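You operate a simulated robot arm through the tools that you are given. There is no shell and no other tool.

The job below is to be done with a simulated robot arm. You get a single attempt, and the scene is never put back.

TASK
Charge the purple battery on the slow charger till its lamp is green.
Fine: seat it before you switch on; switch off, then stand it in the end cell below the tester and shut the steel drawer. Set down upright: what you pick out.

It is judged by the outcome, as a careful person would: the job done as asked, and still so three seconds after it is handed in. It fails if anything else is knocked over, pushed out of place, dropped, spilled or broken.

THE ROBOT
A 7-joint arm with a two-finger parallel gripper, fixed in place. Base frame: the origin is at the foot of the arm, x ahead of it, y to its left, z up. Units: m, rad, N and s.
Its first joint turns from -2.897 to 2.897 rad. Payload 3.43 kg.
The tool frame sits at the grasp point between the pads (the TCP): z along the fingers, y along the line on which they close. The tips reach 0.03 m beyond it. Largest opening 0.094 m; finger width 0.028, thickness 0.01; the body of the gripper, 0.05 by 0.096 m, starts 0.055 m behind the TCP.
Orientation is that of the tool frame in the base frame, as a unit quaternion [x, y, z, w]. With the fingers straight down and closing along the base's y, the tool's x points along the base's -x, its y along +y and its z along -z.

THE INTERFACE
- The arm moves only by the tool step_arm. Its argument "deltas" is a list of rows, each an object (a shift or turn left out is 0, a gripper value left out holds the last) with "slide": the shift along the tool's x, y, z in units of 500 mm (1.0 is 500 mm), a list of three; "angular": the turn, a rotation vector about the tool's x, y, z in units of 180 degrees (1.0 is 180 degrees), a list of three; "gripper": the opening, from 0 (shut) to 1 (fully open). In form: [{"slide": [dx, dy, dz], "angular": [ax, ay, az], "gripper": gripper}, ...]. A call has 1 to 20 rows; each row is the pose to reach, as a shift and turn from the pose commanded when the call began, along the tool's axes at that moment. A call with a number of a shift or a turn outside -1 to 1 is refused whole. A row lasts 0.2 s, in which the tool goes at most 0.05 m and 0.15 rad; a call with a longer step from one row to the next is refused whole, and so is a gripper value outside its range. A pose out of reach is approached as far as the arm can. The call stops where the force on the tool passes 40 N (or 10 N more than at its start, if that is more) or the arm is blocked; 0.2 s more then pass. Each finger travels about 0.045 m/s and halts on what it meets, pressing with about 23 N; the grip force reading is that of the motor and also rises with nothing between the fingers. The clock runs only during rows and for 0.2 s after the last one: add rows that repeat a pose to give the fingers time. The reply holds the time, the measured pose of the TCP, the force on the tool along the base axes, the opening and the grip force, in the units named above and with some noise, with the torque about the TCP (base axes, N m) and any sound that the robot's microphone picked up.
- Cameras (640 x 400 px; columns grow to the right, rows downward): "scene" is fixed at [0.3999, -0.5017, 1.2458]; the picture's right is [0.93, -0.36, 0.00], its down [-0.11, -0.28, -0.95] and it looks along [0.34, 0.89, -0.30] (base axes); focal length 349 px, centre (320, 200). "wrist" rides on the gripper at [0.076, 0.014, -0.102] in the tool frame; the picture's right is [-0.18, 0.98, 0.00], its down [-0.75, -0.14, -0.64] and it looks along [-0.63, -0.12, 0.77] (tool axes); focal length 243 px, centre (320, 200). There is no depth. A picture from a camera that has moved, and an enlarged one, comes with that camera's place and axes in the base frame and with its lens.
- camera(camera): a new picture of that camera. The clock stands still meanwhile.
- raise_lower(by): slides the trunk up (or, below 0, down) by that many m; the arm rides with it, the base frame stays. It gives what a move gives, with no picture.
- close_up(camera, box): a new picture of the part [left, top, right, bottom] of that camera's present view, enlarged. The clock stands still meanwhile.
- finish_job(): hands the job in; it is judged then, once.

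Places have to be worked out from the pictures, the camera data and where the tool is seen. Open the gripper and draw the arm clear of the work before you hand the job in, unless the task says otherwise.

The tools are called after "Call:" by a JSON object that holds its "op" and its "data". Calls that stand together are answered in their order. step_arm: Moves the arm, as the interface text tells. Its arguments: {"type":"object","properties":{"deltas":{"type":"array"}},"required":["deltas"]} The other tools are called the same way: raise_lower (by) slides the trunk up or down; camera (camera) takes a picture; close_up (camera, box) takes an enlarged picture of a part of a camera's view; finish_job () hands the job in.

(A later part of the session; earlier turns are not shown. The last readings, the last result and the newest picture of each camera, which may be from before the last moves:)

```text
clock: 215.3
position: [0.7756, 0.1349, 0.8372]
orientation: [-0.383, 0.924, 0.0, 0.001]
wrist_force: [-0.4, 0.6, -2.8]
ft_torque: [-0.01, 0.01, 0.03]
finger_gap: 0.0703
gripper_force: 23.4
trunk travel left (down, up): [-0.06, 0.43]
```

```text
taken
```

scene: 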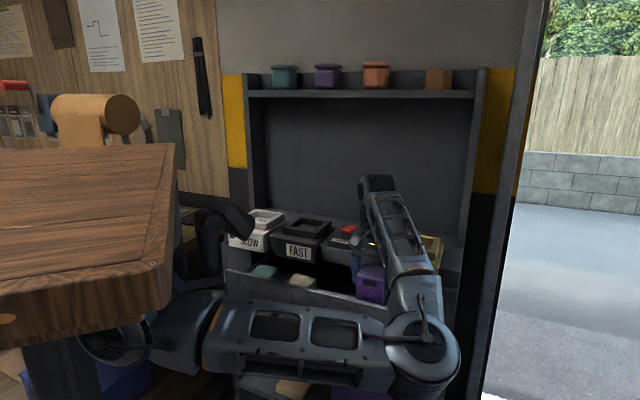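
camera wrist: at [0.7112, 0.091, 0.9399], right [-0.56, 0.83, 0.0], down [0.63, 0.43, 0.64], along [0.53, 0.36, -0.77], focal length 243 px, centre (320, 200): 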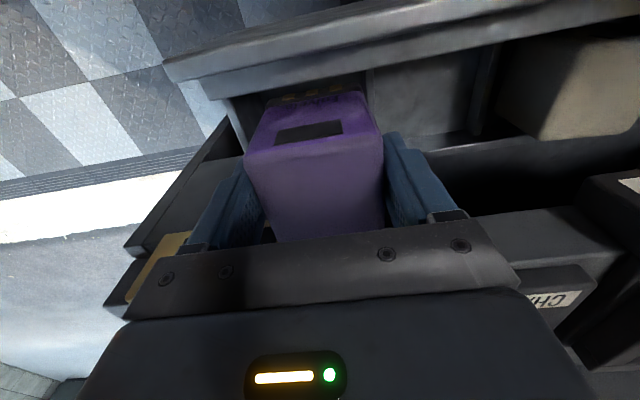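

All clear. Lowering the last ~7 cm slowly into the cell.

Call:
{"op": "step_arm", "data": {"deltas": [{"slide": [0, 0, 0.04]}, {"slide": [0, 0, 0.08]}, {"slide": [0, 0, 0.11]}, {"slide": [0, 0, 0.128]}, {"slide": [0, 0, 0.136]}, {"slide": [0, 0, 0.142]}, {"slide": [0, 0, 0.146]}, {"slide": [0, 0, 0.149]}]}}

Call:
{"op": "camera", "data": {"camera": "wrist"}}

Call:
{"op": "camera", "data": {"camera": "scene"}}

```text
clock: 216.0
position: [0.7772, 0.1371, 0.8015]
orientation: [-0.382, 0.924, 0.001, 0.01]
wrist_force: [-7.7, -0.7, 17.6]
ft_torque: [0.43, -1.35, 0.12]
finger_gap: 0.0703
gripper_force: 23.1
trunk travel left (down, up): [-0.06, 0.43]
stopped in row 3: the force on the tool passed its limit at 60 N (the readings are from after the stop); the commanded pose is now the measured one
```

```text
taken
camera wrist: at [0.7111, 0.0917, 0.9019], right [-0.56, 0.83, 0.0], down [0.62, 0.42, 0.66], along [0.54, 0.37, -0.75], focal length 243 px, centre (320, 200)
```

wrist: 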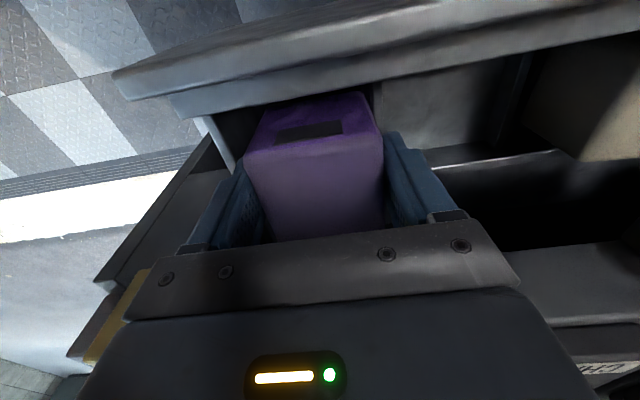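

```text
taken
```

scene: 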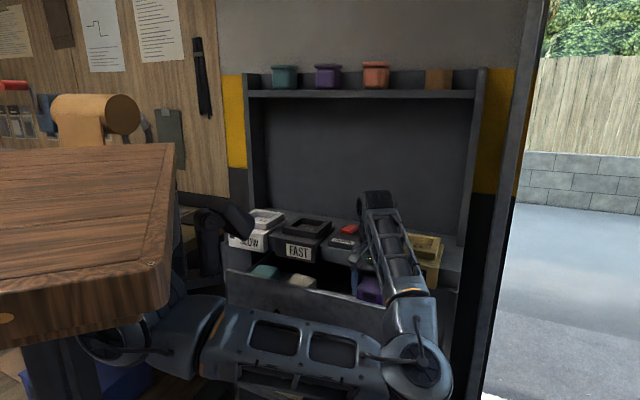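

It stopped at 60 N: the torque indicates the gripper's palm touched the tester's front edge, so the cell isn't drawn out far enough. I lift off and check the tester.

Call:
{"op": "step_arm", "data": {"deltas": [{"slide": [0, 0, -0.02]}, {"slide": [0.01, 0, -0.06], "angular": [0, 0.0064, 0]}, {"slide": [0.01, 0, -0.1], "angular": [0, 0.0064, 0]}]}}

Call:
{"op": "raise_lower", "data": {"by": 0.3}}

Call:
{"op": "camera", "data": {"camera": "scene"}}

Call:
{"op": "close_up", "data": {"camera": "scene", "box": [320, 210, 470, 304]}}

Call:
{"op": "camera", "data": {"camera": "wrist"}}

```text
clock: 216.8
position: [0.7748, 0.132, 0.8484]
orientation: [-0.381, 0.924, -0.002, 0.0]
wrist_force: [0.4, -0.3, -4.2]
ft_torque: [-0.01, 0.04, 0.0]
finger_gap: 0.0703
gripper_force: 22.8
trunk travel left (down, up): [-0.06, 0.43]
```

```text
clock: 219.8
position: [0.7746, 0.1327, 1.1483]
orientation: [-0.382, 0.924, -0.002, -0.001]
wrist_force: [-0.6, -0.1, -3.2]
ft_torque: [-0.01, 0.0, -0.03]
finger_gap: 0.0705
gripper_force: 23.4
trunk travel left (down, up): [-0.36, 0.13]
```

```text
taken
```

scene: 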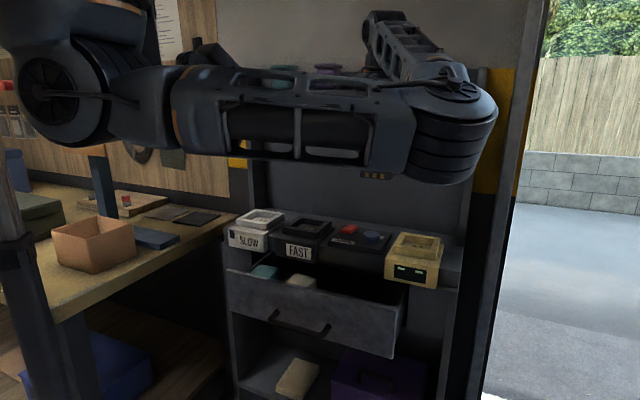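

```text
4.26 times, centred on (395, 257) of scene
camera zoom: at [0.3999, -0.5017, 1.2458], right [0.93, -0.36, 0.0], down [-0.11, -0.28, -0.95], along [0.34, 0.89, -0.3], focal length 1486 px, centre (1, -43)
```

zoom: 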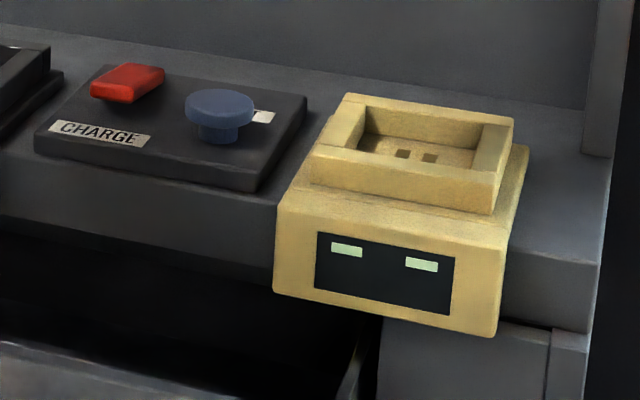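

```text
taken
camera wrist: at [0.7098, 0.0897, 1.2519], right [-0.56, 0.83, 0.0], down [0.63, 0.43, 0.64], along [0.53, 0.36, -0.77], focal length 243 px, centre (320, 200)
```

wrist: 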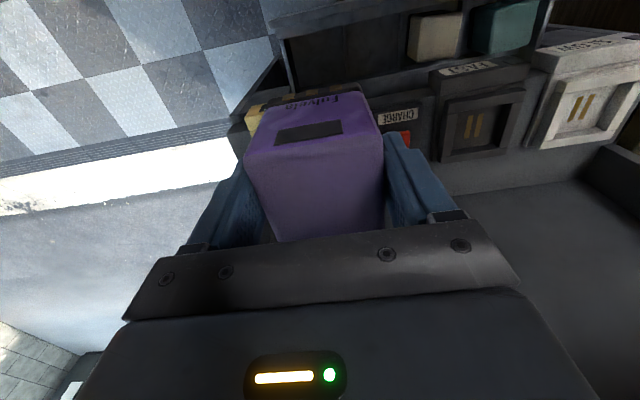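

The tester hasn't moved. I'll temporarily stand the battery back in its own cell (known clearance), then draw the drawer further out. Moving over that cell.

Call:
{"op": "step_arm", "data": {"deltas": [{"slide": [-0.01, 0.07, 0]}, {"slide": [-0.025, 0.14, 0]}, {"slide": [-0.039, 0.206, 0]}, {"slide": [-0.039, 0.206, 0]}]}}

Call:
{"op": "raise_lower", "data": {"by": -0.23}}

Call:
{"op": "camera", "data": {"camera": "wrist"}}

Call:
{"op": "close_up", "data": {"camera": "wrist", "box": [180, 0, 500, 200]}}

```text
clock: 220.8
position: [0.7148, 0.2195, 1.1492]
orientation: [-0.382, 0.924, -0.002, -0.001]
wrist_force: [0.1, 0.0, -2.9]
ft_torque: [0.02, 0.03, -0.02]
finger_gap: 0.0702
gripper_force: 23.4
trunk travel left (down, up): [-0.36, 0.13]
```

```text
clock: 223.2
position: [0.7156, 0.2196, 0.9183]
orientation: [-0.382, 0.924, -0.003, 0.0]
wrist_force: [-0.4, 0.4, -3.9]
ft_torque: [-0.06, 0.03, 0.02]
finger_gap: 0.0701
gripper_force: 23.1
trunk travel left (down, up): [-0.13, 0.36]
```

```text
taken
camera wrist: at [0.6495, 0.1761, 1.0211], right [-0.56, 0.83, 0.0], down [0.63, 0.43, 0.64], along [0.53, 0.36, -0.77], focal length 243 px, centre (320, 200)
```

wrist: 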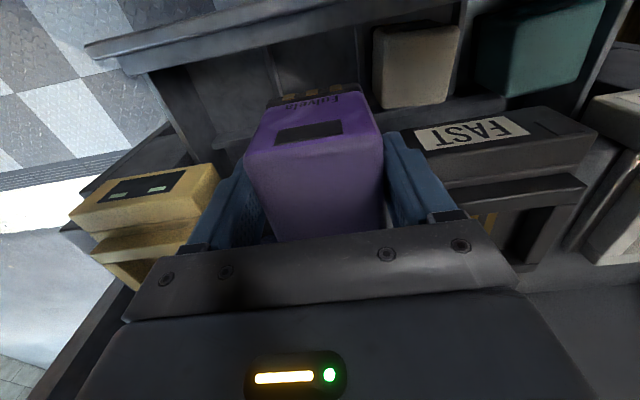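

```text
2.00 times, centred on (340, 100) of wrist
camera zoom: at [0.6495, 0.1761, 1.0211], right [-0.56, 0.83, 0.0], down [0.63, 0.43, 0.64], along [0.53, 0.36, -0.77], focal length 485 px, centre (280, 400)
```

zoom: 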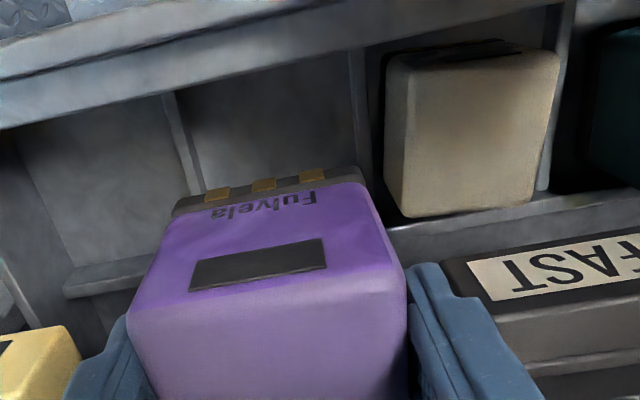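

Same geometry as when it was picked. Lowering into the cell.

Call:
{"op": "raise_lower", "data": {"by": -0.1}}

Call:
{"op": "step_arm", "data": {"deltas": [{"slide": [0, 0, 0.03]}, {"slide": [0, 0, 0.06]}, {"slide": [0, 0, 0.085]}, {"slide": [0, 0, 0.096]}, {"slide": [0, 0, 0.102]}, {"slide": [0, 0, 0.107]}, {"slide": [0, 0, 0.11]}]}}

Call:
{"op": "camera", "data": {"camera": "wrist"}}

```text
clock: 224.6
position: [0.7134, 0.2194, 0.8183]
orientation: [-0.382, 0.924, -0.002, 0.0]
wrist_force: [-0.3, -0.7, -3.4]
ft_torque: [-0.01, 0.0, 0.03]
finger_gap: 0.0705
gripper_force: 22.9
trunk travel left (down, up): [-0.03, 0.46]
```

```text
clock: 226.2
position: [0.714, 0.2187, 0.7632]
orientation: [-0.382, 0.924, -0.002, -0.002]
wrist_force: [0.5, 0.6, -2.8]
ft_torque: [0.04, 0.0, 0.02]
finger_gap: 0.07
gripper_force: 23.2
trunk travel left (down, up): [-0.03, 0.46]
```

```text
taken
camera wrist: at [0.6497, 0.1759, 0.8658], right [-0.56, 0.83, 0.0], down [0.63, 0.43, 0.64], along [0.53, 0.36, -0.77], focal length 243 px, centre (320, 200)
```

wrist: 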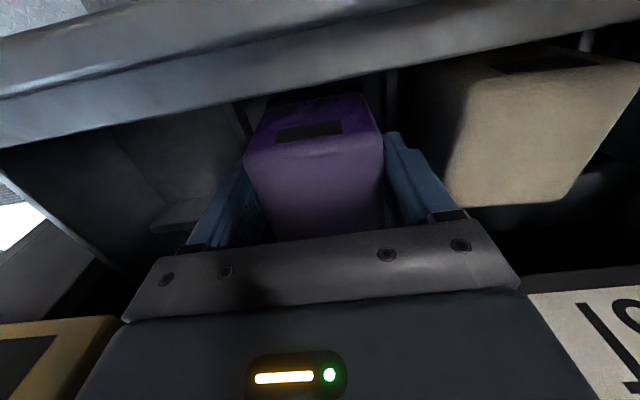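

Not yet touching (weight still carried). A few more millimetres until contact.

Call:
{"op": "step_arm", "data": {"deltas": [{"slide": [0, 0, 0.003]}, {"slide": [0, 0, 0.006]}, {"slide": [0, 0, 0.009]}]}}

```text
clock: 226.9
position: [0.7138, 0.2193, 0.7609]
orientation: [-0.381, 0.924, -0.003, 0.001]
wrist_force: [3.1, -2.0, 18.3]
ft_torque: [0.06, 0.0, 0.04]
finger_gap: 0.0701
gripper_force: 23.6
trunk travel left (down, up): [-0.03, 0.46]
```

Touching the drawer floor. Relaxing slightly and releasing to an 0.082 gap, then rising with the trunk.

Call:
{"op": "step_arm", "data": {"deltas": [{"slide": [0, 0, -0.004]}, {"slide": [0, 0, -0.004], "gripper": 0.86}, {"slide": [0, 0, -0.004], "gripper": 0.86}, {"slide": [0, 0, -0.004], "gripper": 0.86}]}}

Call:
{"op": "raise_lower", "data": {"by": 0.2}}

Call:
{"op": "camera", "data": {"camera": "wrist"}}

Call:
{"op": "camera", "data": {"camera": "scene"}}

Call:
{"op": "close_up", "data": {"camera": "wrist", "box": [160, 0, 480, 180]}}

```text
clock: 227.9
position: [0.7149, 0.2184, 0.7593]
orientation: [-0.382, 0.924, -0.003, -0.001]
wrist_force: [0.3, -0.4, 0.4]
ft_torque: [0.0, -0.02, -0.02]
finger_gap: 0.0806
gripper_force: 0.0
trunk travel left (down, up): [-0.03, 0.46]
```

```text
clock: 230.1
position: [0.7151, 0.219, 0.9611]
orientation: [-0.382, 0.924, -0.002, 0.0]
wrist_force: [-0.4, -0.2, 0.0]
ft_torque: [-0.03, 0.02, 0.01]
finger_gap: 0.0807
gripper_force: 0.2
trunk travel left (down, up): [-0.23, 0.26]
```

```text
taken
camera wrist: at [0.6492, 0.1756, 1.0639], right [-0.56, 0.83, 0.0], down [0.63, 0.43, 0.64], along [0.53, 0.36, -0.77], focal length 243 px, centre (320, 200)
```

wrist: 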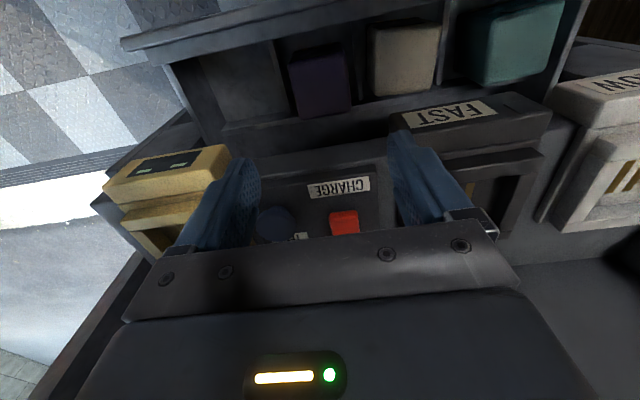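

```text
taken
```

scene: 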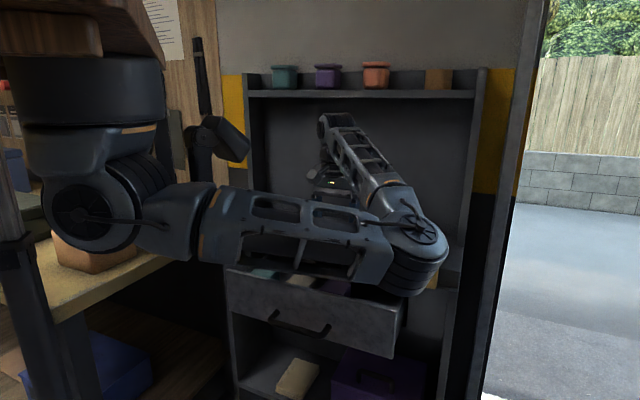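

```text
2.00 times, centred on (320, 90) of wrist
camera zoom: at [0.6492, 0.1756, 1.0639], right [-0.56, 0.83, 0.0], down [0.63, 0.43, 0.64], along [0.53, 0.36, -0.77], focal length 485 px, centre (320, 420)
```

zoom: 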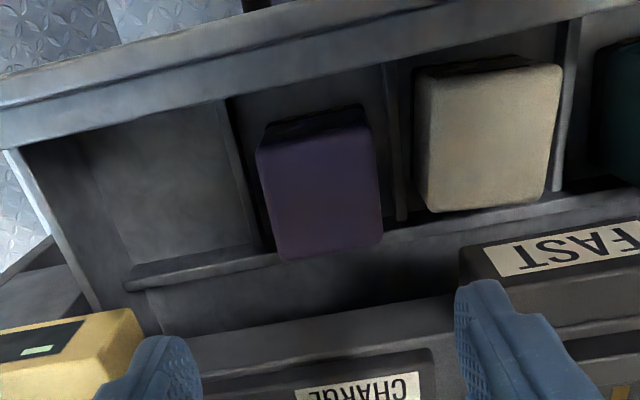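

Battery stands upright in its cell. Now I'll close the fingers and lower them into the empty end cell to push the drawer front outward from inside.

Call:
{"op": "step_arm", "data": {"deltas": [{"slide": [0.025, -0.07, 0], "gripper": 0}, {"slide": [0.05, -0.14, 0]}, {"slide": [0.071, -0.208, 0]}, {"slide": [0.071, -0.208, 0]}]}}

Call:
{"op": "raise_lower", "data": {"by": -0.1}}

Call:
{"op": "close_up", "data": {"camera": "wrist", "box": [160, 0, 480, 200]}}

Call:
{"op": "camera", "data": {"camera": "scene"}}

```text
clock: 231.1
position: [0.7638, 0.1208, 0.9612]
orientation: [-0.382, 0.924, -0.002, -0.001]
wrist_force: [-0.2, -0.6, -1.1]
ft_torque: [-0.01, 0.0, -0.02]
finger_gap: 0.0
gripper_force: 6.0
trunk travel left (down, up): [-0.23, 0.26]
```

```text
clock: 232.4
position: [0.7635, 0.1208, 0.861]
orientation: [-0.382, 0.924, -0.002, 0.0]
wrist_force: [0.1, 0.1, -0.7]
ft_torque: [0.02, -0.03, 0.01]
finger_gap: 0.0001
gripper_force: 23.1
trunk travel left (down, up): [-0.13, 0.36]
```

```text
2.00 times, centred on (320, 100) of wrist
camera zoom: at [0.6986, 0.0779, 0.9644], right [-0.56, 0.83, 0.0], down [0.63, 0.43, 0.64], along [0.53, 0.36, -0.77], focal length 485 px, centre (320, 400)
```

zoom: 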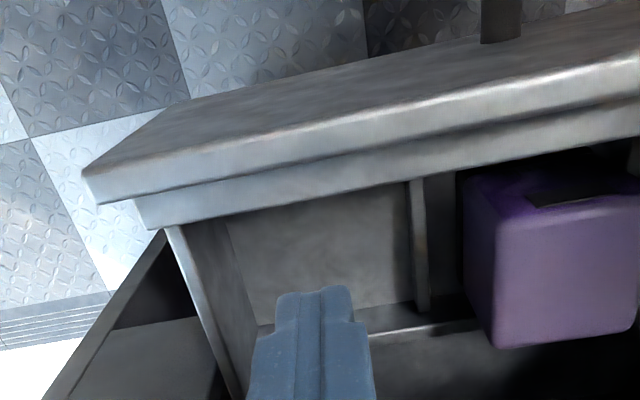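

```text
taken
```

scene: 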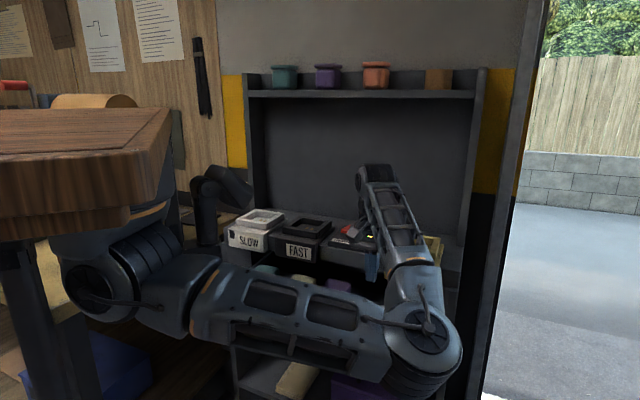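

Fingers are right above the end cell. Lowering them 7 cm inside.

Call:
{"op": "step_arm", "data": {"deltas": [{"slide": [0, 0, 0.05]}, {"slide": [0, 0, 0.1]}, {"slide": [0, 0, 0.14]}, {"slide": [0, 0, 0.14]}]}}

Call:
{"op": "close_up", "data": {"camera": "wrist", "box": [160, 0, 480, 200]}}

```text
clock: 233.4
position: [0.763, 0.1201, 0.7921]
orientation: [-0.382, 0.924, -0.002, -0.001]
wrist_force: [0.5, -0.2, 0.5]
ft_torque: [-0.03, -0.01, -0.02]
finger_gap: 0.0
gripper_force: 23.0
trunk travel left (down, up): [-0.13, 0.36]
```

```text
2.00 times, centred on (320, 100) of wrist
camera zoom: at [0.6988, 0.0769, 0.895], right [-0.56, 0.83, 0.0], down [0.63, 0.43, 0.64], along [0.53, 0.36, -0.77], focal length 485 px, centre (320, 400)
```

zoom: 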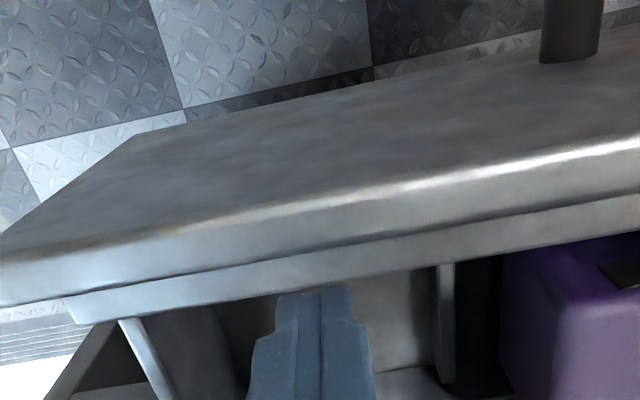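

Fingers are behind the front wall. Moving outward (−n) 6 cm gently.

Call:
{"op": "step_arm", "data": {"deltas": [{"slide": [0.015, 0, 0]}, {"slide": [0.03, 0, 0]}, {"slide": [0.05, 0, 0]}, {"slide": [0.07, 0, 0]}, {"slide": [0.09, 0, 0]}, {"slide": [0.11, 0, 0]}, {"slide": [0.128, 0, 0]}]}}

Call:
{"op": "close_up", "data": {"camera": "wrist", "box": [160, 0, 480, 200]}}

Call:
{"op": "camera", "data": {"camera": "scene"}}

```text
clock: 235.1
position: [0.7172, 0.0755, 0.793]
orientation: [-0.382, 0.924, -0.002, -0.001]
wrist_force: [0.2, -0.5, 0.0]
ft_torque: [0.0, 0.05, -0.05]
finger_gap: 0.0
gripper_force: 22.8
trunk travel left (down, up): [-0.13, 0.36]
```

```text
2.00 times, centred on (320, 100) of wrist
camera zoom: at [0.6527, 0.033, 0.8955], right [-0.56, 0.83, 0.0], down [0.63, 0.43, 0.64], along [0.53, 0.36, -0.77], focal length 485 px, centre (320, 400)
```

zoom: 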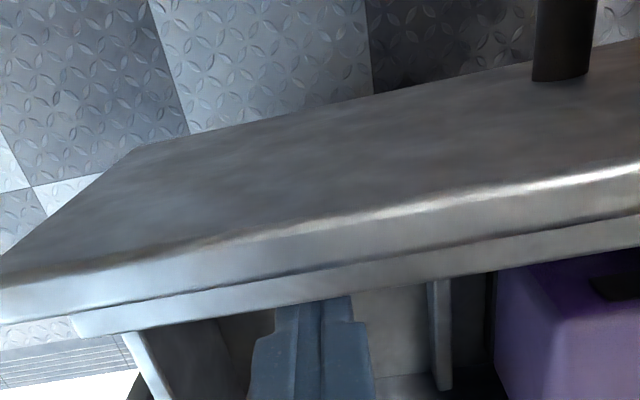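

```text
taken
```

scene: 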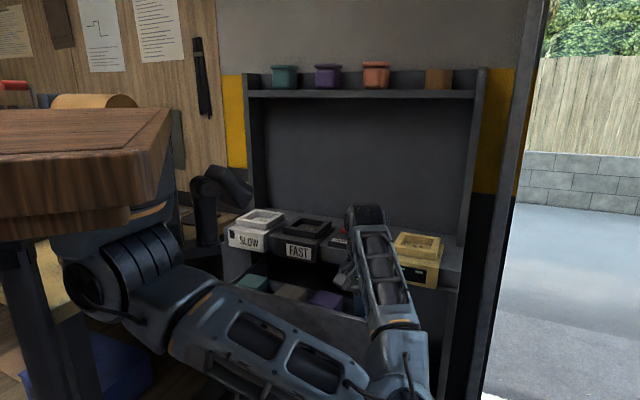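

The drawer moved with me ~5.5 cm. Raising and inspecting the drawer.

Call:
{"op": "step_arm", "data": {"deltas": [{"slide": [-0.01, 0, 0]}, {"slide": [-0.01, 0, -0.06]}, {"slide": [-0.01, 0, -0.14]}, {"slide": [-0.01, 0, -0.14]}]}}

Call:
{"op": "raise_lower", "data": {"by": 0.25}}

Call:
{"op": "camera", "data": {"camera": "wrist"}}

Call:
{"op": "close_up", "data": {"camera": "wrist", "box": [200, 0, 520, 200]}}

Call:
{"op": "camera", "data": {"camera": "scene"}}

Call:
{"op": "close_up", "data": {"camera": "scene", "box": [220, 230, 420, 355]}}

```text
clock: 236.1
position: [0.7226, 0.0803, 0.862]
orientation: [-0.382, 0.924, -0.002, 0.0]
wrist_force: [0.2, 0.1, -0.6]
ft_torque: [-0.02, -0.04, -0.01]
finger_gap: 0.0
gripper_force: 23.2
trunk travel left (down, up): [-0.13, 0.36]
```

```text
clock: 238.6
position: [0.7231, 0.079, 1.1121]
orientation: [-0.381, 0.924, -0.002, 0.0]
wrist_force: [0.5, -0.1, -0.1]
ft_torque: [-0.02, 0.0, 0.01]
finger_gap: 0.0001
gripper_force: 23.1
trunk travel left (down, up): [-0.38, 0.11]
```

```text
taken
camera wrist: at [0.658, 0.0369, 1.2141], right [-0.56, 0.83, 0.0], down [0.63, 0.43, 0.64], along [0.53, 0.36, -0.77], focal length 243 px, centre (320, 200)
```

wrist: 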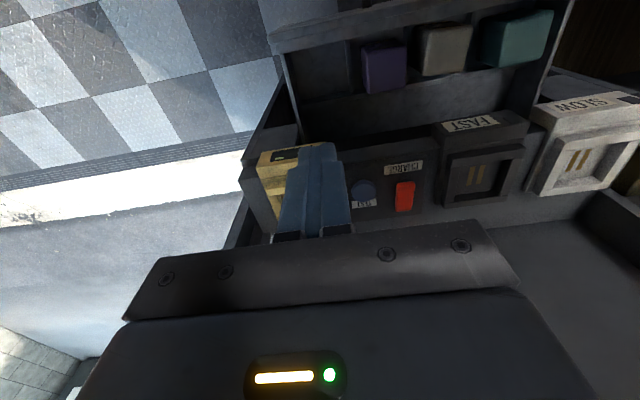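

```text
2.00 times, centred on (360, 100) of wrist
camera zoom: at [0.658, 0.0369, 1.2141], right [-0.56, 0.83, 0.0], down [0.63, 0.43, 0.64], along [0.53, 0.36, -0.77], focal length 485 px, centre (240, 400)
```

zoom: 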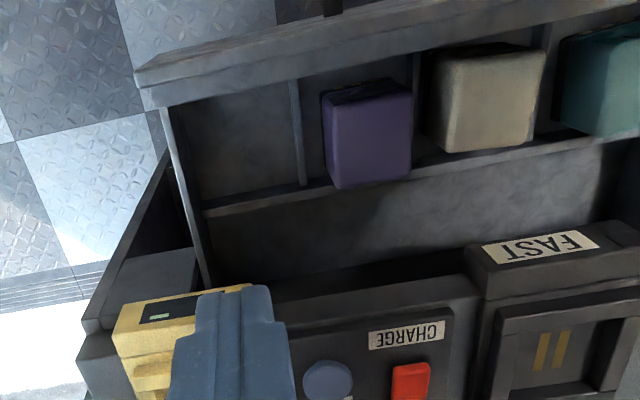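

```text
taken
```

scene: 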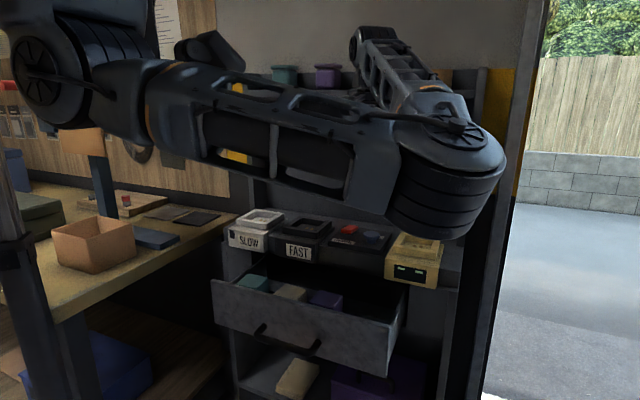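

```text
3.20 times, centred on (320, 292) of scene
camera zoom: at [0.3999, -0.5017, 1.2458], right [0.93, -0.36, 0.0], down [-0.11, -0.28, -0.95], along [0.34, 0.89, -0.3], focal length 1118 px, centre (320, -96)
```

zoom: 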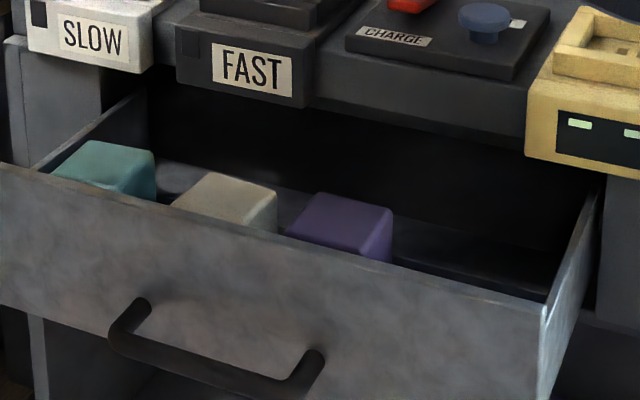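

The drawer is well out now; purple centre ≈ n 0.599,u 0.349. Re-aligning over it with the gripper at 0.08.

Call:
{"op": "step_arm", "data": {"deltas": [{"slide": [-0.02, 0.07, 0], "gripper": 0.85}, {"slide": [-0.04, 0.14, 0]}, {"slide": [-0.062, 0.211, 0]}, {"slide": [-0.062, 0.211, 0]}, {"slide": [-0.062, 0.211, 0]}]}}

Call:
{"op": "raise_lower", "data": {"by": -0.2}}

Call:
{"op": "close_up", "data": {"camera": "wrist", "box": [200, 20, 440, 180]}}

Call:
{"op": "camera", "data": {"camera": "scene"}}

```text
clock: 239.8
position: [0.6728, 0.1779, 1.1111]
orientation: [-0.382, 0.924, -0.002, -0.001]
wrist_force: [-0.2, 0.1, -0.5]
ft_torque: [0.02, 0.01, 0.01]
finger_gap: 0.0797
gripper_force: 0.1
trunk travel left (down, up): [-0.38, 0.11]
```

```text
clock: 242.0
position: [0.6724, 0.1778, 0.9113]
orientation: [-0.381, 0.924, -0.002, 0.0]
wrist_force: [-0.3, 0.0, 0.2]
ft_torque: [0.0, -0.02, -0.03]
finger_gap: 0.0798
gripper_force: 0.1
trunk travel left (down, up): [-0.18, 0.31]
```

```text
2.50 times, centred on (320, 100) of wrist
camera zoom: at [0.6079, 0.1344, 1.014], right [-0.56, 0.83, 0.0], down [0.63, 0.43, 0.64], along [0.53, 0.36, -0.77], focal length 606 px, centre (320, 450)
```

zoom: 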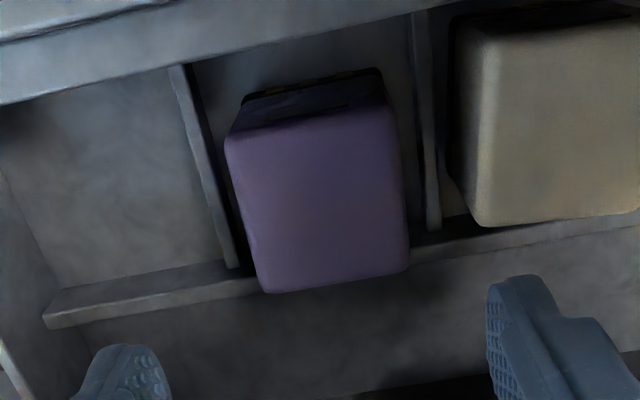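

```text
taken
```

scene: 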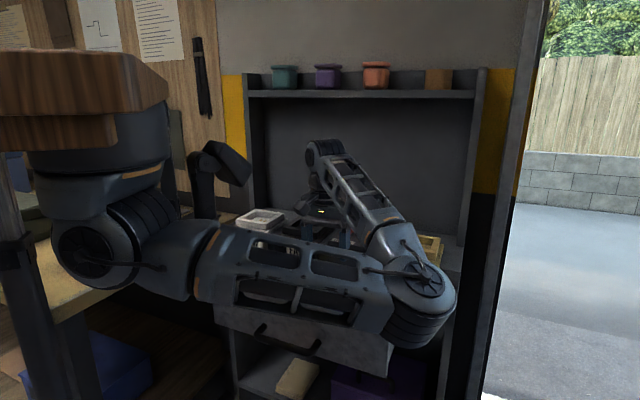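

Same alignment as at the first pick. Lowering and gripping.

Call:
{"op": "raise_lower", "data": {"by": -0.1}}

Call:
{"op": "step_arm", "data": {"deltas": [{"slide": [0, 0, 0.03]}, {"slide": [0, 0, 0.06]}, {"slide": [0, 0, 0.096]}, {"slide": [0, 0, 0.096]}]}}

Call:
{"op": "step_arm", "data": {"deltas": [{"gripper": 0}, {"gripper": 0}, {"gripper": 0}, {"gripper": 0}, {"gripper": 0}]}}

Call:
{"op": "camera", "data": {"camera": "wrist"}}

```text
clock: 243.3
position: [0.6732, 0.1771, 0.8111]
orientation: [-0.382, 0.924, -0.002, 0.0]
wrist_force: [0.4, -0.4, -0.1]
ft_torque: [0.02, -0.01, -0.02]
finger_gap: 0.0799
gripper_force: 0.0
trunk travel left (down, up): [-0.08, 0.41]
```

```text
clock: 244.3
position: [0.6727, 0.1776, 0.7627]
orientation: [-0.382, 0.924, -0.002, 0.0]
wrist_force: [-0.7, -0.7, 0.9]
ft_torque: [0.01, -0.02, 0.01]
finger_gap: 0.0798
gripper_force: 0.1
trunk travel left (down, up): [-0.08, 0.41]
```

```text
clock: 245.5
position: [0.6724, 0.1777, 0.7637]
orientation: [-0.381, 0.924, -0.002, -0.001]
wrist_force: [-0.4, -0.8, 0.1]
ft_torque: [0.04, 0.05, 0.01]
finger_gap: 0.0702
gripper_force: 22.7
trunk travel left (down, up): [-0.08, 0.41]
```

```text
taken
camera wrist: at [0.6085, 0.1344, 0.8661], right [-0.56, 0.83, 0.0], down [0.63, 0.43, 0.64], along [0.53, 0.36, -0.77], focal length 243 px, centre (320, 200)
```

wrist: 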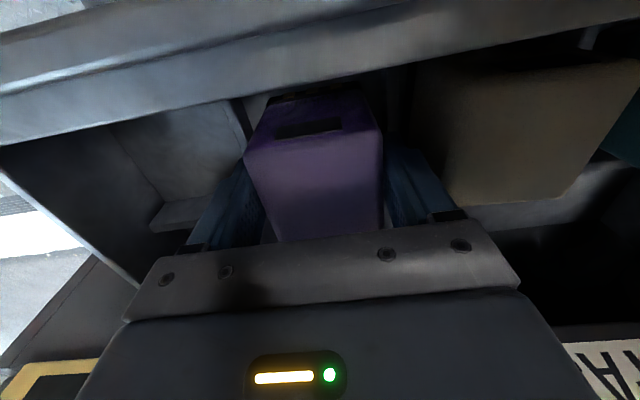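

Gripped. Lifting 14 cm and moving 10.5 cm right to over the end cell.

Call:
{"op": "raise_lower", "data": {"by": 0.14}}

Call:
{"op": "step_arm", "data": {"deltas": [{"slide": [0.003, -0.07, 0]}, {"slide": [0.006, -0.14, 0]}, {"slide": [0.008, -0.21, 0]}, {"slide": [0.008, -0.21, 0]}]}}

Call:
{"op": "camera", "data": {"camera": "wrist"}}

Call:
{"op": "close_up", "data": {"camera": "wrist", "box": [130, 0, 450, 200]}}

Call:
{"op": "camera", "data": {"camera": "scene"}}

```text
clock: 247.2
position: [0.6728, 0.1787, 0.903]
orientation: [-0.382, 0.924, -0.002, -0.001]
wrist_force: [-0.5, 0.1, -4.2]
ft_torque: [0.03, 0.03, -0.01]
finger_gap: 0.0701
gripper_force: 22.8
trunk travel left (down, up): [-0.22, 0.27]
```

```text
clock: 248.2
position: [0.7463, 0.0999, 0.9054]
orientation: [-0.382, 0.924, -0.002, 0.0]
wrist_force: [0.6, 0.3, -2.5]
ft_torque: [-0.01, 0.0, 0.02]
finger_gap: 0.0701
gripper_force: 22.9
trunk travel left (down, up): [-0.22, 0.27]
```

```text
taken
camera wrist: at [0.6813, 0.0564, 1.0084], right [-0.56, 0.83, 0.0], down [0.63, 0.43, 0.64], along [0.53, 0.36, -0.77], focal length 243 px, centre (320, 200)
```

wrist: 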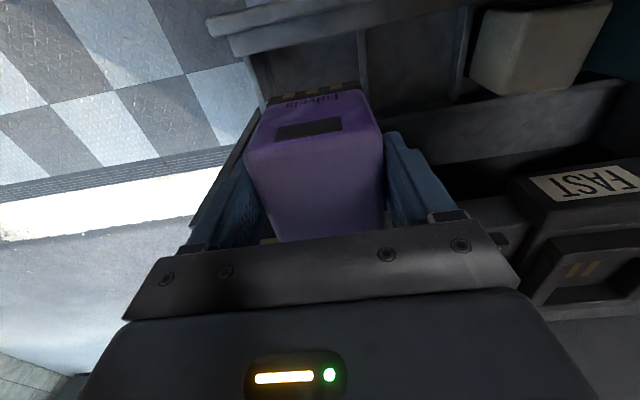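

```text
2.00 times, centred on (290, 100) of wrist
camera zoom: at [0.6813, 0.0564, 1.0084], right [-0.56, 0.83, 0.0], down [0.63, 0.43, 0.64], along [0.53, 0.36, -0.77], focal length 485 px, centre (380, 400)
```

zoom: 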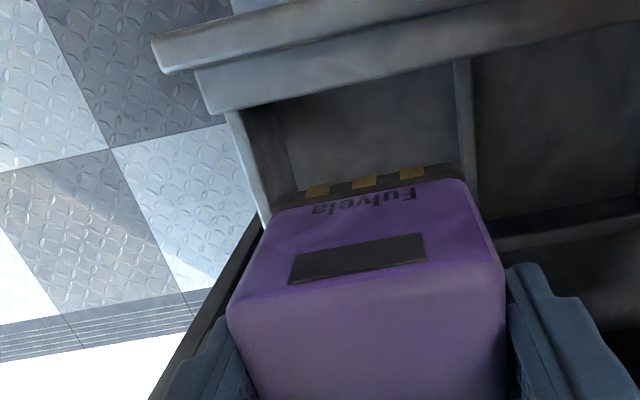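

```text
taken
```

scene: 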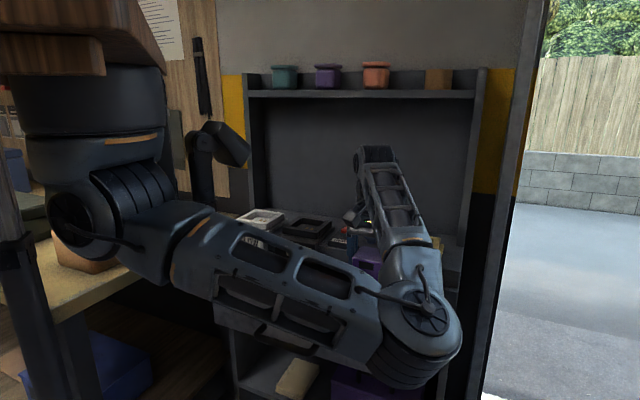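

Aligned; I shift 10 mm toward the front and 3 mm left for equal clearances, then lower by trunk.

Call:
{"op": "step_arm", "data": {"deltas": [{"slide": [0.01, 0.006, 0]}, {"slide": [0.02, 0.006, 0]}, {"slide": [0.02, 0.006, 0]}]}}

Call:
{"op": "raise_lower", "data": {"by": -0.09}}

Call:
{"op": "camera", "data": {"camera": "wrist"}}

Call:
{"op": "close_up", "data": {"camera": "wrist", "box": [130, 0, 450, 200]}}

```text
clock: 249.0
position: [0.736, 0.0952, 0.9049]
orientation: [-0.382, 0.924, -0.002, -0.001]
wrist_force: [0.7, -1.1, -4.4]
ft_torque: [0.02, 0.0, 0.03]
finger_gap: 0.0701
gripper_force: 22.8
trunk travel left (down, up): [-0.22, 0.27]
```

```text
clock: 250.2
position: [0.7359, 0.0946, 0.8147]
orientation: [-0.382, 0.924, -0.002, -0.001]
wrist_force: [0.2, 0.3, -3.3]
ft_torque: [-0.05, 0.04, 0.0]
finger_gap: 0.0701
gripper_force: 22.5
trunk travel left (down, up): [-0.13, 0.36]
```

```text
taken
camera wrist: at [0.6708, 0.0522, 0.9173], right [-0.56, 0.83, 0.0], down [0.63, 0.43, 0.64], along [0.53, 0.36, -0.77], focal length 243 px, centre (320, 200)
```

wrist: 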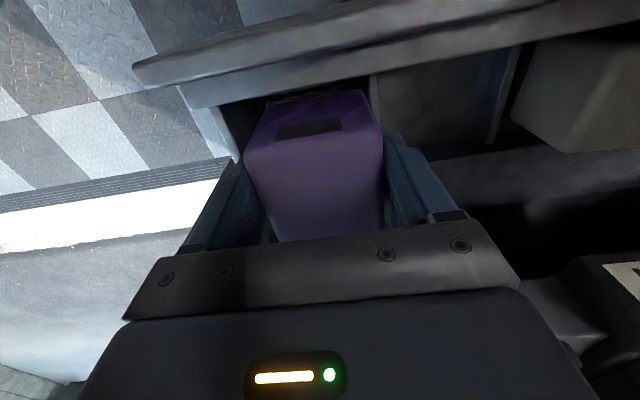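

```text
2.00 times, centred on (290, 100) of wrist
camera zoom: at [0.6708, 0.0522, 0.9173], right [-0.56, 0.83, 0.0], down [0.63, 0.43, 0.64], along [0.53, 0.36, -0.77], focal length 485 px, centre (380, 400)
```

zoom: 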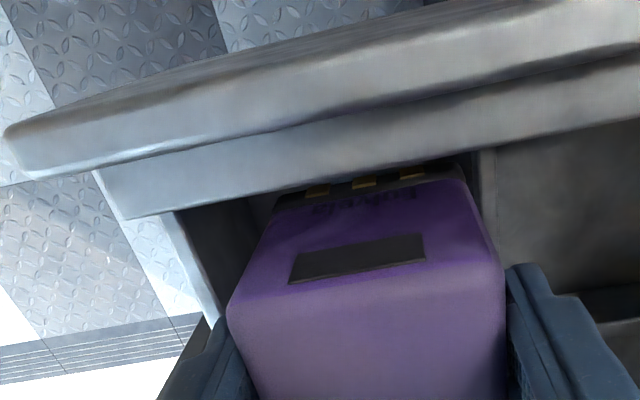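

Battery base is inside the cell without contact. Lowering the remaining ~5 cm slowly.

Call:
{"op": "step_arm", "data": {"deltas": [{"slide": [0, 0, 0.03]}, {"slide": [0, 0, 0.06]}, {"slide": [0, 0, 0.08]}, {"slide": [0, 0, 0.09]}, {"slide": [0, 0, 0.096]}, {"slide": [0, 0, 0.101]}, {"slide": [0, 0, 0.105]}]}}

Call:
{"op": "camera", "data": {"camera": "wrist"}}

```text
clock: 251.8
position: [0.737, 0.0943, 0.7636]
orientation: [-0.383, 0.924, -0.002, 0.001]
wrist_force: [-0.2, -0.2, 17.1]
ft_torque: [-0.16, 0.2, 0.05]
finger_gap: 0.0705
gripper_force: 22.9
trunk travel left (down, up): [-0.13, 0.36]
```

```text
taken
camera wrist: at [0.6711, 0.0518, 0.8658], right [-0.56, 0.83, -0.01], down [0.63, 0.43, 0.64], along [0.53, 0.36, -0.77], focal length 243 px, centre (320, 200)
```

wrist: 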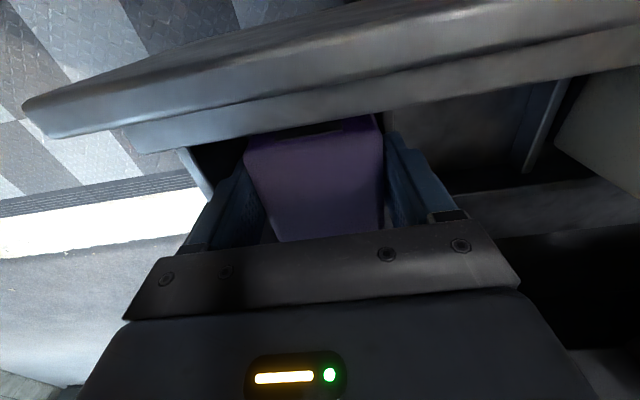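

Contact at the expected floor height (0.7636). Relaxing, releasing to a 0.078 gap, and rising.

Call:
{"op": "step_arm", "data": {"deltas": [{"slide": [0, 0, -0.003]}, {"slide": [0, 0, -0.003], "gripper": 0.83}, {"slide": [0, 0, -0.003], "gripper": 0.83}, {"slide": [0, 0, -0.003], "gripper": 0.83}]}}

Call:
{"op": "raise_lower", "data": {"by": 0.06}}

Call:
{"op": "camera", "data": {"camera": "wrist"}}

Call:
{"op": "raise_lower", "data": {"by": 0.2}}

Call:
{"op": "camera", "data": {"camera": "wrist"}}

Call:
{"op": "camera", "data": {"camera": "scene"}}

Call:
{"op": "close_up", "data": {"camera": "scene", "box": [220, 230, 420, 355]}}

```text
clock: 252.8
position: [0.7372, 0.0958, 0.7629]
orientation: [-0.382, 0.924, -0.001, 0.0]
wrist_force: [-0.5, 0.2, -0.2]
ft_torque: [-0.02, 0.01, 0.0]
finger_gap: 0.0778
gripper_force: 0.0
trunk travel left (down, up): [-0.13, 0.36]
```

```text
clock: 253.8
position: [0.7361, 0.0949, 0.8233]
orientation: [-0.382, 0.924, -0.001, 0.0]
wrist_force: [-0.7, 0.3, -0.8]
ft_torque: [-0.03, 0.0, 0.01]
finger_gap: 0.078
gripper_force: 0.0
trunk travel left (down, up): [-0.19, 0.3]
```

```text
taken
camera wrist: at [0.6712, 0.0526, 0.9262], right [-0.56, 0.83, 0.0], down [0.63, 0.43, 0.64], along [0.53, 0.36, -0.77], focal length 243 px, centre (320, 200)
```

wrist: 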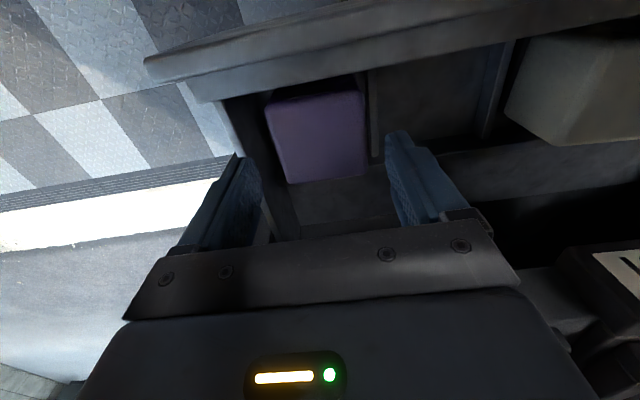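

```text
clock: 256.0
position: [0.7363, 0.0956, 1.024]
orientation: [-0.382, 0.924, -0.002, 0.0]
wrist_force: [-0.4, -0.6, -0.4]
ft_torque: [0.01, -0.03, 0.02]
finger_gap: 0.078
gripper_force: 0.1
trunk travel left (down, up): [-0.39, 0.1]
```

```text
taken
camera wrist: at [0.6712, 0.0526, 1.1262], right [-0.56, 0.83, 0.0], down [0.63, 0.43, 0.64], along [0.53, 0.36, -0.77], focal length 243 px, centre (320, 200)
```

wrist: 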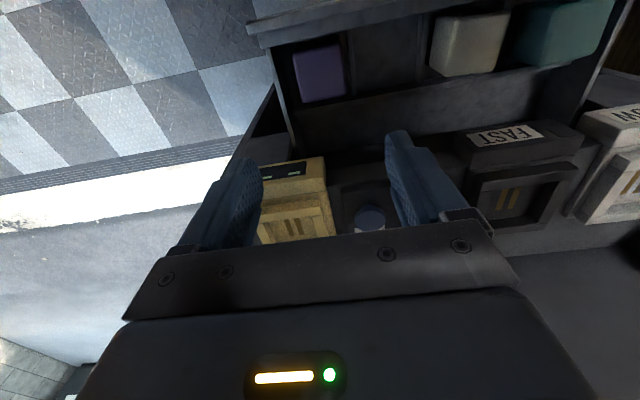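

```text
taken
```

scene: 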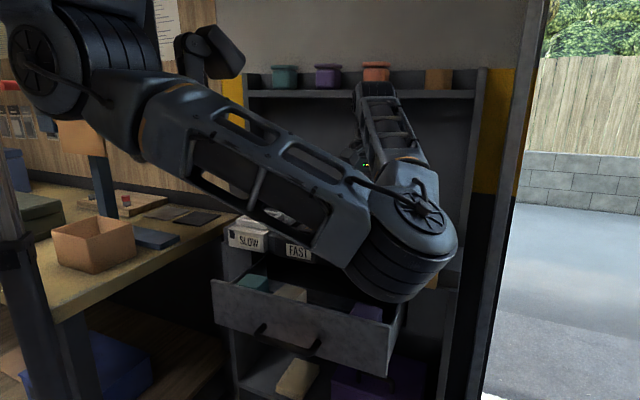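

```text
3.20 times, centred on (320, 292) of scene
camera zoom: at [0.3999, -0.5017, 1.2458], right [0.93, -0.36, 0.0], down [-0.11, -0.28, -0.95], along [0.34, 0.89, -0.3], focal length 1118 px, centre (320, -96)
```

zoom: 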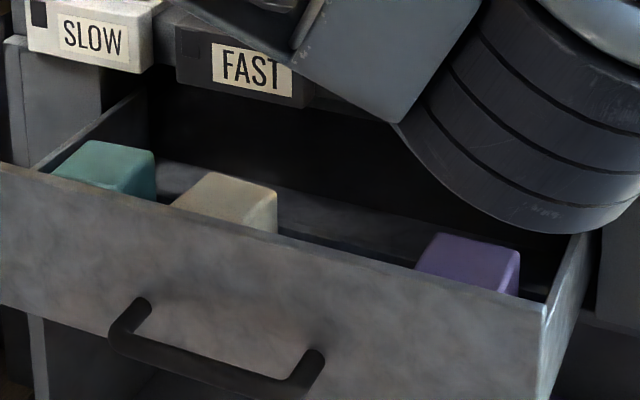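

The charged battery stands upright in the end cell. Now to shut the drawer: first I'll push its front face from outside near the right end. Backing the closed fingers to in front of the drawer.

Call:
{"op": "step_arm", "data": {"deltas": [{"slide": [0.06, 0, 0], "gripper": 0}, {"slide": [0.12, 0, 0]}, {"slide": [0.18, 0, 0]}, {"slide": [0.24, 0, 0]}, {"slide": [0.24, 0, 0]}]}}

Call:
{"op": "camera", "data": {"camera": "wrist"}}

Call:
{"op": "camera", "data": {"camera": "scene"}}

```text
clock: 257.2
position: [0.6517, 0.011, 1.024]
orientation: [-0.382, 0.924, -0.002, 0.0]
wrist_force: [0.6, -0.5, -0.2]
ft_torque: [0.01, 0.03, 0.01]
finger_gap: 0.0
gripper_force: 23.1
trunk travel left (down, up): [-0.39, 0.1]
```

```text
taken
camera wrist: at [0.5862, -0.0308, 1.1267], right [-0.56, 0.83, 0.0], down [0.63, 0.43, 0.64], along [0.53, 0.36, -0.77], focal length 243 px, centre (320, 200)
```

wrist: 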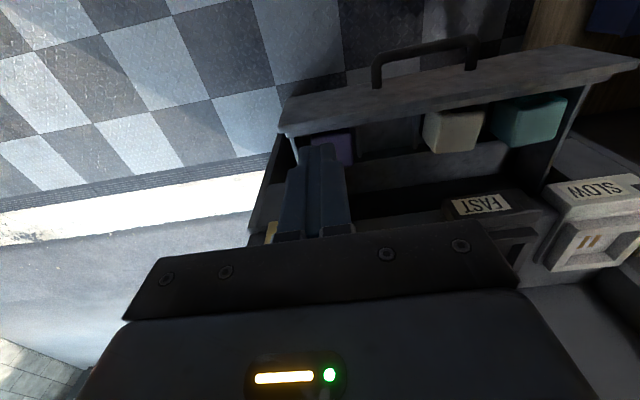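

```text
taken
```

scene: 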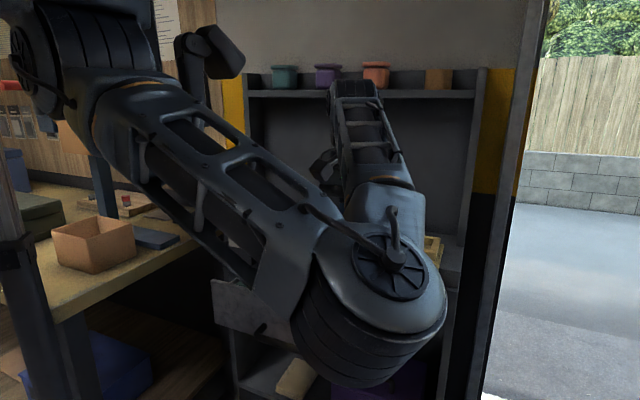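

Clear in front of the drawer face (face ≈ n 0.515, finger front ≈0.483). Lowering the trunk, then a bit by arm, to z≈0.785.

Call:
{"op": "raise_lower", "data": {"by": -0.2}}

Call:
{"op": "step_arm", "data": {"deltas": [{"slide": [0, 0, 0.04]}, {"slide": [0, 0, 0.074]}, {"slide": [0, 0, 0.074]}]}}

Call:
{"op": "camera", "data": {"camera": "wrist"}}

Call:
{"op": "camera", "data": {"camera": "scene"}}

```text
clock: 259.4
position: [0.6507, 0.0126, 0.8239]
orientation: [-0.382, 0.924, -0.002, -0.001]
wrist_force: [-0.2, -0.7, 0.7]
ft_torque: [0.04, -0.01, 0.03]
finger_gap: 0.0
gripper_force: 23.1
trunk travel left (down, up): [-0.19, 0.3]
```

```text
clock: 260.2
position: [0.652, 0.0119, 0.7867]
orientation: [-0.382, 0.924, -0.002, -0.001]
wrist_force: [-0.9, 0.4, -0.8]
ft_torque: [0.0, -0.03, -0.01]
finger_gap: 0.0001
gripper_force: 22.9
trunk travel left (down, up): [-0.19, 0.3]
```

```text
taken
camera wrist: at [0.5876, -0.0304, 0.8894], right [-0.56, 0.83, 0.0], down [0.63, 0.43, 0.64], along [0.53, 0.36, -0.77], focal length 243 px, centre (320, 200)
```

wrist: 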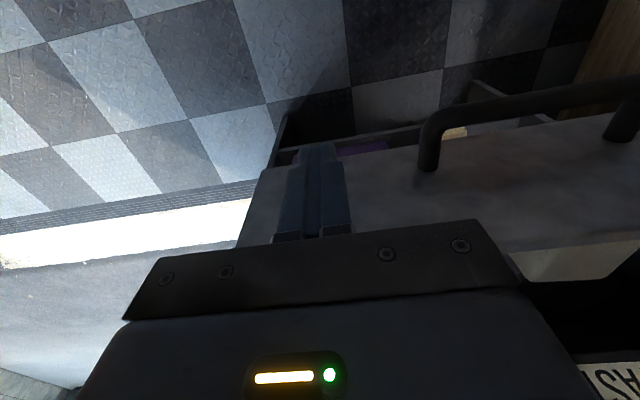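

```text
taken
```

scene: 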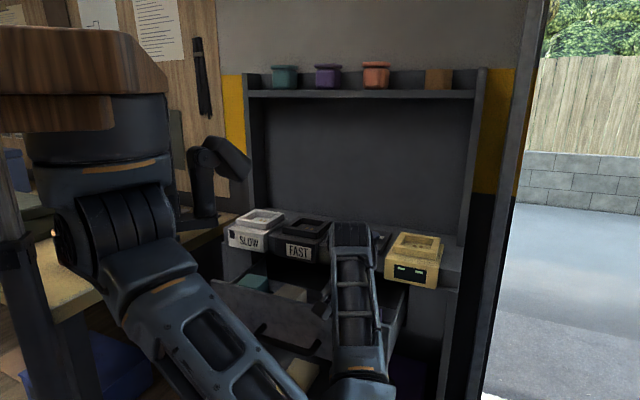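

In position. Pushing the face inward slowly (~6 cm/s) until TCP n≈0.62.

Call:
{"op": "step_arm", "data": {"deltas": [{"slide": [-0.025, 0, 0]}, {"slide": [-0.05, 0, 0]}, {"slide": [-0.07, 0, 0]}, {"slide": [-0.09, 0, 0]}, {"slide": [-0.11, 0, 0]}, {"slide": [-0.13, 0, 0]}, {"slide": [-0.15, 0, 0]}, {"slide": [-0.17, 0, 0]}, {"slide": [-0.19, 0, 0]}, {"slide": [-0.21, 0, 0]}, {"slide": [-0.23, 0, 0]}, {"slide": [-0.25, 0, 0]}, {"slide": [-0.27, 0, 0]}, {"slide": [-0.29, 0, 0]}, {"slide": [-0.3, 0, 0]}]}}

Call:
{"op": "camera", "data": {"camera": "wrist"}}

Call:
{"op": "camera", "data": {"camera": "scene"}}

```text
clock: 263.4
position: [0.7587, 0.1184, 0.7861]
orientation: [-0.382, 0.924, -0.002, 0.0]
wrist_force: [0.0, -0.3, -0.2]
ft_torque: [0.02, 0.01, 0.03]
finger_gap: 0.0
gripper_force: 22.9
trunk travel left (down, up): [-0.19, 0.3]
```

```text
taken
camera wrist: at [0.6931, 0.0755, 0.8894], right [-0.56, 0.83, 0.0], down [0.63, 0.43, 0.64], along [0.53, 0.36, -0.77], focal length 243 px, centre (320, 200)
```

wrist: 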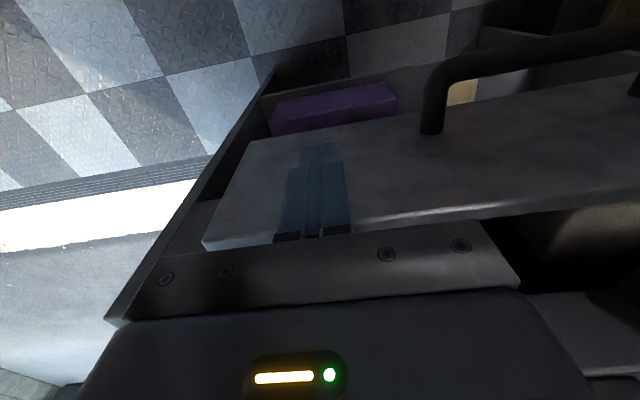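

```text
taken
```

scene: 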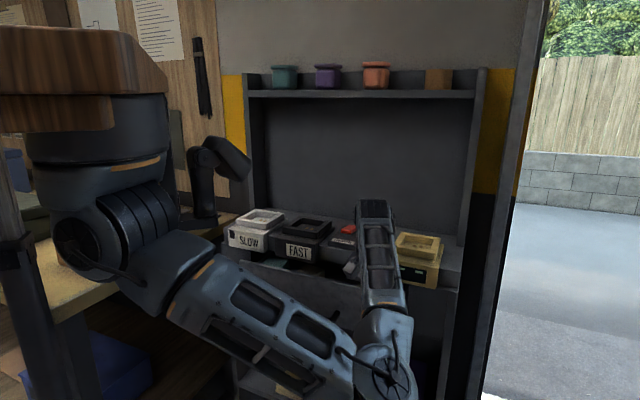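

Mostly in. Now retreating, shifting to the handle's right part and lowering to push on the handle bar, so the palm stays clear of the devices above.

Call:
{"op": "step_arm", "data": {"deltas": [{"slide": [0.06, 0, 0]}, {"slide": [0.12, 0.01, 0]}, {"slide": [0.17, 0.05, 0]}, {"slide": [0.17, 0.14, 0]}, {"slide": [0.17, 0.216, 0.02]}, {"slide": [0.17, 0.216, 0.08]}, {"slide": [0.17, 0.216, 0.108]}, {"slide": [0.17, 0.216, 0.108]}]}}

Call:
{"op": "camera", "data": {"camera": "wrist"}}

Call:
{"op": "camera", "data": {"camera": "scene"}}

```text
clock: 265.2
position: [0.6225, 0.1352, 0.732]
orientation: [-0.382, 0.924, -0.003, -0.001]
wrist_force: [0.3, -0.1, 0.3]
ft_torque: [-0.04, -0.01, 0.04]
finger_gap: 0.0001
gripper_force: 22.7
trunk travel left (down, up): [-0.19, 0.3]
```

```text
taken
camera wrist: at [0.5576, 0.091, 0.8346], right [-0.56, 0.83, 0.0], down [0.63, 0.43, 0.64], along [0.53, 0.36, -0.77], focal length 243 px, centre (320, 200)
```

wrist: 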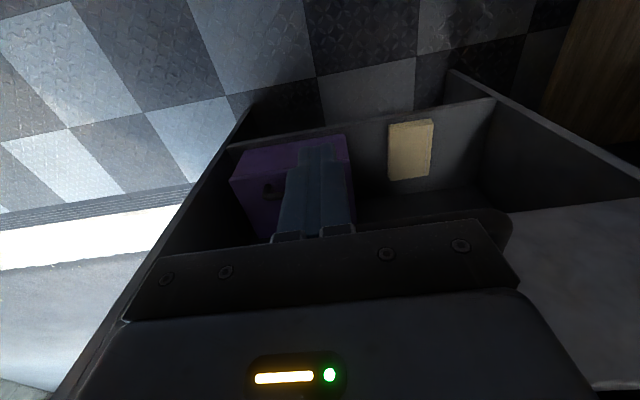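

```text
taken
```

scene: 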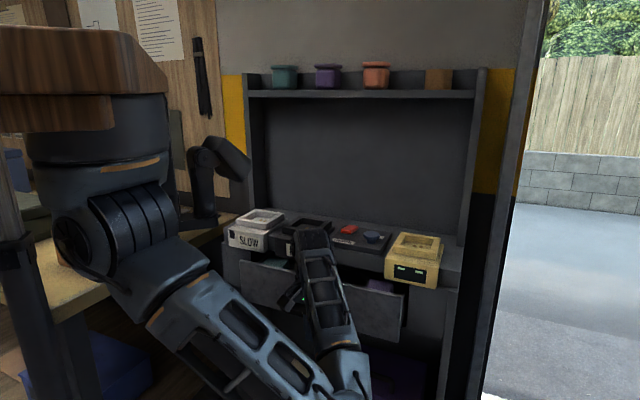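

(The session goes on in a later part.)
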